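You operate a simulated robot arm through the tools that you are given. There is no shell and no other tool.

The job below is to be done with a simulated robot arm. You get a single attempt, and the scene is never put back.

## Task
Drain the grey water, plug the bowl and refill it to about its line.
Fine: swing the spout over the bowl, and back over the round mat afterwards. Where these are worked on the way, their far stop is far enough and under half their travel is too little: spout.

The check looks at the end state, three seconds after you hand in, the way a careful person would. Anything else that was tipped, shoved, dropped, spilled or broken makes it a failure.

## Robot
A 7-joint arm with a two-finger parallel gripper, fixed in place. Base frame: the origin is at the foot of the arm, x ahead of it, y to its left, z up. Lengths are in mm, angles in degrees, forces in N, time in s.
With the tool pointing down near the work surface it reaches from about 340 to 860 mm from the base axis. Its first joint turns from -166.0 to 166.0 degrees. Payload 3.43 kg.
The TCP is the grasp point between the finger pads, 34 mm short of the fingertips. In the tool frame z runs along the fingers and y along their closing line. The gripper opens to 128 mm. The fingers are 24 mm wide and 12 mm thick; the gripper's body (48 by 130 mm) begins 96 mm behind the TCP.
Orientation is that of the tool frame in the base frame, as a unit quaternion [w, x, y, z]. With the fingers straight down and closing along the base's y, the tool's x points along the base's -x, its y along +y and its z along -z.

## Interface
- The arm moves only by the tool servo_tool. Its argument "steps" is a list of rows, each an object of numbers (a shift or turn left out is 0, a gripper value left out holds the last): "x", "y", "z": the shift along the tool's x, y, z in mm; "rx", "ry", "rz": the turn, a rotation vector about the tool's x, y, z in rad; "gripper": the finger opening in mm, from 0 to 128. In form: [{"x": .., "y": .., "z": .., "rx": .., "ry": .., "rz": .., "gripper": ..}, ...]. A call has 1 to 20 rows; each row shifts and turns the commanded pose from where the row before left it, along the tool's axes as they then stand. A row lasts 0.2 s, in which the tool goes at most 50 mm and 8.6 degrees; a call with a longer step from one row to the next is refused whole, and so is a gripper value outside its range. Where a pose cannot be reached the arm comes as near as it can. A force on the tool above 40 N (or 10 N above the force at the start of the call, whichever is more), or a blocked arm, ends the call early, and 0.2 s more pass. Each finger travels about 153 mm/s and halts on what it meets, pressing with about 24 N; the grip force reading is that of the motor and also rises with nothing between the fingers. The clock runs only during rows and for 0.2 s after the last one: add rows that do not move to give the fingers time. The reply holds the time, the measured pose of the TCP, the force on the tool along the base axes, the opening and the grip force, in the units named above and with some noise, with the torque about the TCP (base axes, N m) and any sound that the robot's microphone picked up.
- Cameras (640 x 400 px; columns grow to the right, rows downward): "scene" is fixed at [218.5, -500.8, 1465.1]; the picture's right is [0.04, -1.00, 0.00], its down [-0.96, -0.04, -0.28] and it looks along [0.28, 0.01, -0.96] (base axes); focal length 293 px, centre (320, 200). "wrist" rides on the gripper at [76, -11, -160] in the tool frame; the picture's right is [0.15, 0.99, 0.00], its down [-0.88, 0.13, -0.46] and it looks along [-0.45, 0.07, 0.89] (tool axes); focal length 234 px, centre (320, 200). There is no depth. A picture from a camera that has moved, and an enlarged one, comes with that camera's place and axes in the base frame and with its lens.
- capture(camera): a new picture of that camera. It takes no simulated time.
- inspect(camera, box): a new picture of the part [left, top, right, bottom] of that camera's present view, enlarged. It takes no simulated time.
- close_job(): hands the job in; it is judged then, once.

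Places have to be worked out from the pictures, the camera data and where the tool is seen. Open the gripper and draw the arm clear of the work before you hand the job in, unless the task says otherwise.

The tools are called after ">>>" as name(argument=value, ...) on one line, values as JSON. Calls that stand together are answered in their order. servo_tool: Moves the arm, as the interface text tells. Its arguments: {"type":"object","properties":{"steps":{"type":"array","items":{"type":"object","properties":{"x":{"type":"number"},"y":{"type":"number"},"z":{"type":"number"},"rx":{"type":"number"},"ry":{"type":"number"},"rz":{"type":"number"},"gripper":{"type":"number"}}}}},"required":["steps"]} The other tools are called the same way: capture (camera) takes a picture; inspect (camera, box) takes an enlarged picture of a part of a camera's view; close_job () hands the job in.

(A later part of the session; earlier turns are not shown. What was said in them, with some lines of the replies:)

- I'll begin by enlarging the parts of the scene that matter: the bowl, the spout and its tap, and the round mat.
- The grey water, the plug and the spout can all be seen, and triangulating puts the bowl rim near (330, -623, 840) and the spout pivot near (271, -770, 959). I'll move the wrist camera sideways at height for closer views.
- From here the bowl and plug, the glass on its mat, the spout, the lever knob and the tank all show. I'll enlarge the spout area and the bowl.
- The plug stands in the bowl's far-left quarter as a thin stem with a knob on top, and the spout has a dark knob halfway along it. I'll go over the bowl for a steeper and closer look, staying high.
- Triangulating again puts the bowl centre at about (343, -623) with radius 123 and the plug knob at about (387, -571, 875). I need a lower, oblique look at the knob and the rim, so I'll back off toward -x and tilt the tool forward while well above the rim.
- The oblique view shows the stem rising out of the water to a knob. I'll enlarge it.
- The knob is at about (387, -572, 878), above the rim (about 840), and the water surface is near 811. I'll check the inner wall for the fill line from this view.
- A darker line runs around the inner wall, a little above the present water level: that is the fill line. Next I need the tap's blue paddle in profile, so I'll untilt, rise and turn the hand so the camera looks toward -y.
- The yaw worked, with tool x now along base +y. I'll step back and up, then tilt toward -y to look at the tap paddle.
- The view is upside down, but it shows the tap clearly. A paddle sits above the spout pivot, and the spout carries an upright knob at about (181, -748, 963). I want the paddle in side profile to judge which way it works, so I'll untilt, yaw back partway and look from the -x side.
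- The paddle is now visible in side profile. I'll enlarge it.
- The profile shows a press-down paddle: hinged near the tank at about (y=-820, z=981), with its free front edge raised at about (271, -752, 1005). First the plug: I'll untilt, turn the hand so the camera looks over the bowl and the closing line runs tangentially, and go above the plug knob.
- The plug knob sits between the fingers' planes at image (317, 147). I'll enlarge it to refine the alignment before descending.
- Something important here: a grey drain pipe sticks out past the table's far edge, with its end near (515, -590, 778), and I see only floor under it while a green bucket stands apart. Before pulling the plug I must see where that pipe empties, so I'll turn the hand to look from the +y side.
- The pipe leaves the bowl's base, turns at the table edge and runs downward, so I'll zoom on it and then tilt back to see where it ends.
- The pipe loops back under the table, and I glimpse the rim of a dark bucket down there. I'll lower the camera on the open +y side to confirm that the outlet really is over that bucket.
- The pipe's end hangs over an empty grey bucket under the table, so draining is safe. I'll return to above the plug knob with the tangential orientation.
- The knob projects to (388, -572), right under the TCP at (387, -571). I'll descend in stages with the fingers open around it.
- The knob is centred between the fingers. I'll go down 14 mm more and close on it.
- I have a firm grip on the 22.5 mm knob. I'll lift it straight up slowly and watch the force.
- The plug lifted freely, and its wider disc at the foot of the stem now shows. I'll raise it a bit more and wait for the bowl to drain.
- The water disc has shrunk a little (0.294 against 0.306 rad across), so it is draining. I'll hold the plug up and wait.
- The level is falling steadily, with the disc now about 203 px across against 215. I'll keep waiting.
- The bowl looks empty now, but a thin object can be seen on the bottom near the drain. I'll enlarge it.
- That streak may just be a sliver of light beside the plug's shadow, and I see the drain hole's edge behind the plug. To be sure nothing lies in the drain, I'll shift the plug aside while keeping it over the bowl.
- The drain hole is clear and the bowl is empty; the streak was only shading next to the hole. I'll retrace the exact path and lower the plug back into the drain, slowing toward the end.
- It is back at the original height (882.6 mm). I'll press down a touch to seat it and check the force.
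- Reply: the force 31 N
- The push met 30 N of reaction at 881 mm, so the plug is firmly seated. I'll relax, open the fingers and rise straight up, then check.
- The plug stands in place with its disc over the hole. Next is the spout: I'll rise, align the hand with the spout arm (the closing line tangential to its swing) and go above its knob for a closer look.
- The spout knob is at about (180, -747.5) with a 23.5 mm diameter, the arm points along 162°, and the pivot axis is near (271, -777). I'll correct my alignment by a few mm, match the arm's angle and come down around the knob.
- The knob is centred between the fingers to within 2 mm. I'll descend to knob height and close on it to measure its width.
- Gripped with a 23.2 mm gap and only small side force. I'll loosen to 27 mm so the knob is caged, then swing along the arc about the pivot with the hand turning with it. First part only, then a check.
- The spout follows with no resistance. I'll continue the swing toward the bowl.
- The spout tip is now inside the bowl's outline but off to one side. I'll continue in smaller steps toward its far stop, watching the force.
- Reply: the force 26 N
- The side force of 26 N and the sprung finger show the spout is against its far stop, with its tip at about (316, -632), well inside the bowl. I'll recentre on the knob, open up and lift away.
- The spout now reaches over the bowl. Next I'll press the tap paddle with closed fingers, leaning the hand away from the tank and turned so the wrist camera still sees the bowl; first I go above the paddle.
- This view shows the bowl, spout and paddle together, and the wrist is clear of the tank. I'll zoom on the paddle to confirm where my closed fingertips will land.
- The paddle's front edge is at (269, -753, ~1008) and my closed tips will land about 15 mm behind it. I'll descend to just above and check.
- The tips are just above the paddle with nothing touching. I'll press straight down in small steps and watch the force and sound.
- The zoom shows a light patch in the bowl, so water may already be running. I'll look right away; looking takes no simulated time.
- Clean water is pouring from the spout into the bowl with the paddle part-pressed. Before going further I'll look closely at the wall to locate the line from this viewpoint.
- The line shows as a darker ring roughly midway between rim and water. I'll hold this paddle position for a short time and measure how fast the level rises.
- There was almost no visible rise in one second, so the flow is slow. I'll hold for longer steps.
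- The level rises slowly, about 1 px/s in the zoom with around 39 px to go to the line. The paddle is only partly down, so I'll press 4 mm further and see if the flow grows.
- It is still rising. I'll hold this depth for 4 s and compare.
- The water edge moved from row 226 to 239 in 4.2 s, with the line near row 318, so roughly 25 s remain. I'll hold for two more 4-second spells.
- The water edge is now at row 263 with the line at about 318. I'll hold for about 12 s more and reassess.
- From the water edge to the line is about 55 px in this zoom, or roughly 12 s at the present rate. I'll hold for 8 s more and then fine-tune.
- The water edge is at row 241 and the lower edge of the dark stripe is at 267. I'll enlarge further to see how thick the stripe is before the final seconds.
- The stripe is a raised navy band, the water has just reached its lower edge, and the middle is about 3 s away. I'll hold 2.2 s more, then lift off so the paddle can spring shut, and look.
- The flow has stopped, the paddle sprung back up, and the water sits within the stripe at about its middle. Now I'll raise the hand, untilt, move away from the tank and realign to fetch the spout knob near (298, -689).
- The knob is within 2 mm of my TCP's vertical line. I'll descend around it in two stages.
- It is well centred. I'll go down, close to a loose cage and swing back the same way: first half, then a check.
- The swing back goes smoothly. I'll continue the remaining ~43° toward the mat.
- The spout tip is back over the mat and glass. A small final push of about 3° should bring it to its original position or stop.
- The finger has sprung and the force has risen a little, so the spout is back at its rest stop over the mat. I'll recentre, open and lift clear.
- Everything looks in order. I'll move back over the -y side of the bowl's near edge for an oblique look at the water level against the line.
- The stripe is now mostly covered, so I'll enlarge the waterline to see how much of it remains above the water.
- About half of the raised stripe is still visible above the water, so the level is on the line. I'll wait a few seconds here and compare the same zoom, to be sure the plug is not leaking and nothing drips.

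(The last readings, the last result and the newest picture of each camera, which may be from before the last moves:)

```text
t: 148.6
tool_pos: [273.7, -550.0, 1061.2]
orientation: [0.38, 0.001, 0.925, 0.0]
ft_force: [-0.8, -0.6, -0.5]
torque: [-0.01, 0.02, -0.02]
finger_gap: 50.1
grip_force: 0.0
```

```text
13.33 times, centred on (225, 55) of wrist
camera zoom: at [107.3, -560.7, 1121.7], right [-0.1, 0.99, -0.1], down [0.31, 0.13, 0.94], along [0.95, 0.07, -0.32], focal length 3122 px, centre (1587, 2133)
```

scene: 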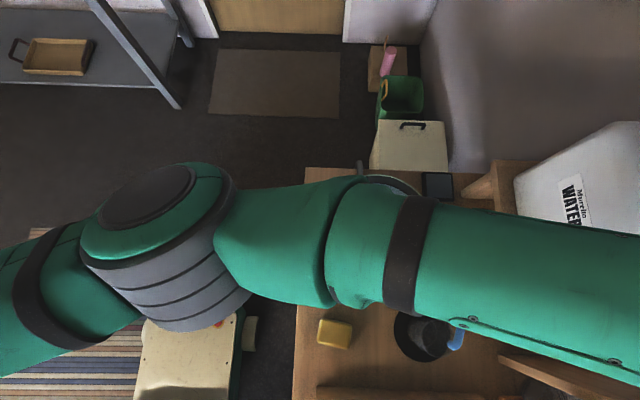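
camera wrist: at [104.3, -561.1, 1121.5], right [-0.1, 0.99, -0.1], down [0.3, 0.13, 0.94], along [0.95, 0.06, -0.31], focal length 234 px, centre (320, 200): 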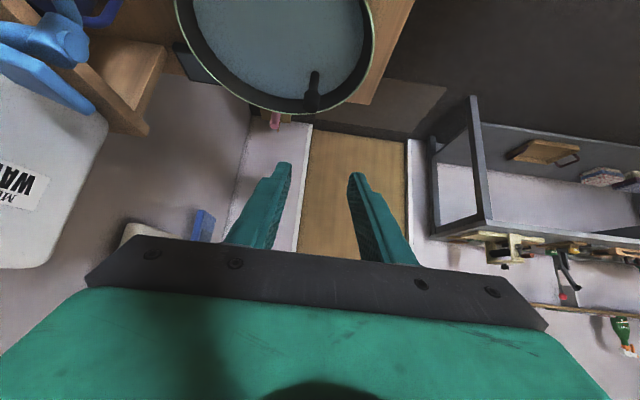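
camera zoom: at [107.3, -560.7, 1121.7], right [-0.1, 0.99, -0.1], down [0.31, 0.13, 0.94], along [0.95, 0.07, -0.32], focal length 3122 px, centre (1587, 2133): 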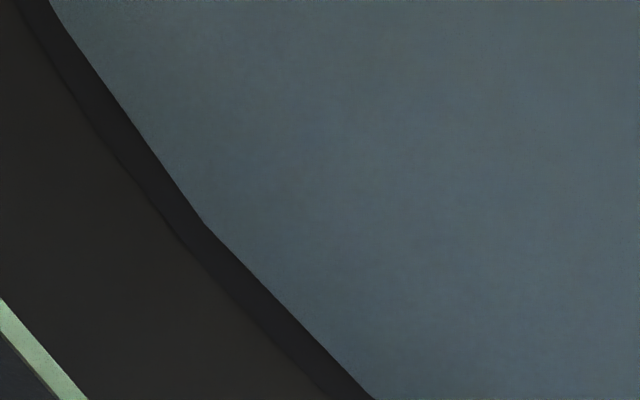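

The waterline is unchanged after 8 s: no leak, level on the stripe. I'll withdraw the arm to its starting place with the gripper open, then check the whole scene.

>>> servo_tool(steps=[{"ry": 0.13, "z": -15}, {"ry": 0.13, "z": -15}, {"ry": 0.13, "z": -15}, {"ry": 0.13, "z": -15}, {"ry": 0.13, "z": -10}, {"ry": 0.13, "z": -10}, {"x": -12, "y": 28, "z": -15}, {"x": -12, "y": 28, "z": -15}, {"x": -12, "y": 28, "z": -15, "gripper": 128}, {"x": -12, "y": 28, "z": -10}, {"x": -10, "y": 25}, {}, {}])

>>> capture(camera="scene")

>>> capture(camera="wrist")

>>> inspect(camera="scene", box=[300, 150, 560, 380])

>>> inspect(camera="scene", box=[380, 220, 560, 370])

```text
t: 151.4
tool_pos: [294.4, -413.9, 1184.2]
orientation: [0.0, 0.002, 1.0, 0.001]
ft_force: [0.2, 0.0, 0.7]
torque: [0.02, 0.02, 0.01]
finger_gap: 128.0
grip_force: 0.1
```

```text
taken
```

scene: 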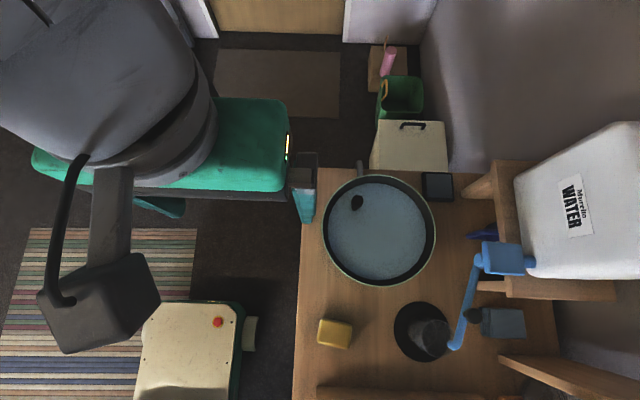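

```text
taken
camera wrist: at [217.6, -424.3, 1344.3], right [-0.15, 0.99, 0.0], down [0.88, 0.13, 0.46], along [0.45, 0.07, -0.89], focal length 234 px, centre (320, 200)
```

wrist: 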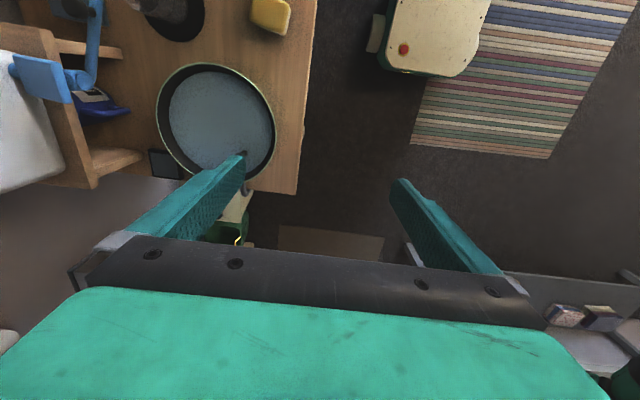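

```text
1.74 times, centred on (430, 265) of scene
camera zoom: at [218.5, -500.8, 1465.1], right [0.04, -1.0, 0.0], down [-0.96, -0.04, -0.28], along [0.28, 0.01, -0.96], focal length 510 px, centre (129, 87)
```

zoom: 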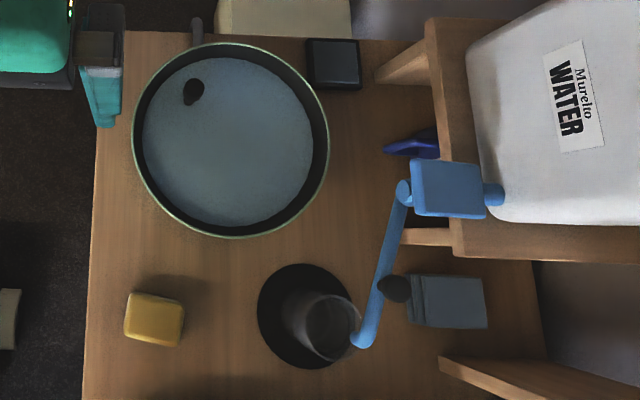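

```text
2.67 times, centred on (470, 295) of scene
camera zoom: at [218.5, -500.8, 1465.1], right [0.04, -1.0, 0.0], down [-0.96, -0.04, -0.28], along [0.28, 0.01, -0.96], focal length 781 px, centre (-80, -53)
```

zoom: 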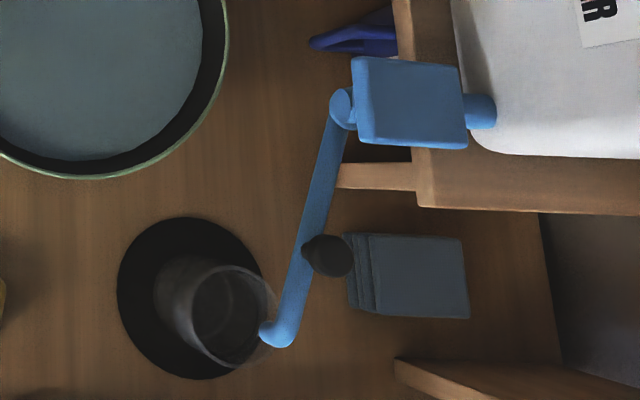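

The spout, glass, mat and the rest are exactly as at the start, and the bowl holds clean water. One last check of the level against the stripe from the fixed camera.

>>> inspect(camera="scene", box=[385, 165, 445, 215])

>>> inspect(camera="scene", box=[335, 170, 385, 220])

```text
8.00 times, centred on (415, 190) of scene
camera zoom: at [218.5, -500.8, 1465.1], right [0.04, -1.0, 0.0], down [-0.96, -0.04, -0.28], along [0.28, 0.01, -0.96], focal length 2344 px, centre (-440, 280)
```

zoom: 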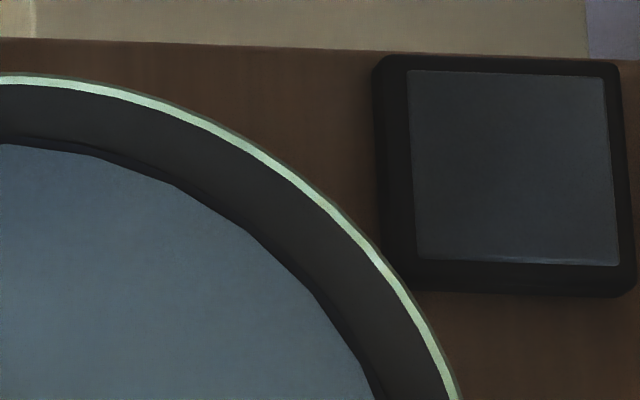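

```text
8.00 times, centred on (360, 195) of scene
camera zoom: at [218.5, -500.8, 1465.1], right [0.04, -1.0, 0.0], down [-0.96, -0.04, -0.28], along [0.28, 0.01, -0.96], focal length 2344 px, centre (0, 240)
```

zoom: 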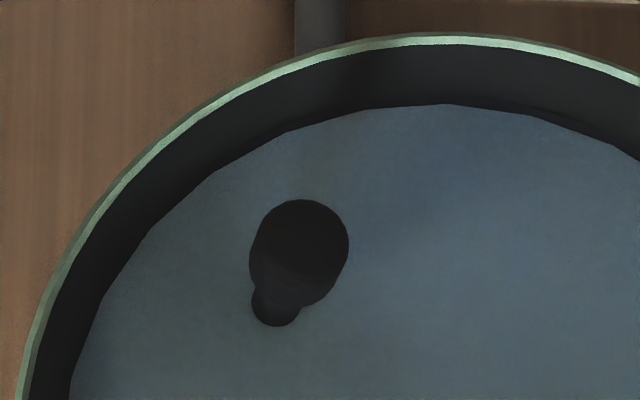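

The water meets the stripe all around, the plug stands in the drain, the tap is shut and the spout is back over the mat. The arm is clear with its gripper open, so I'm handing in the job.

>>> close_job()

```text
The job is handed in.
```

The job is handed in. The bowl was drained of its grey water, plugged and refilled with clean water to about its line.

- **Draining:** I pulled the plug and held it up for about 15 s until the bowl looked empty. Before that I checked that the drain pipe ends over the grey bucket under the table.
- **Plug:** I put it back in the drain and pressed until it met firm resistance. The level did not drop over an 8 s check afterwards.
- **Level:** The fill line is a raised stripe about 6 mm wide. The water stands on it, roughly 1 mm below its middle.
- **Spout:** I swung it to its far stop over the bowl to fill, then back to its rest stop over the round mat. The tap paddle sprang shut and no flow was visible.

In the last pictures the glass, mat and everything else stood where they were at the start, with no spills visible. The arm was clear with its gripper open. I did not look under the table again after draining.
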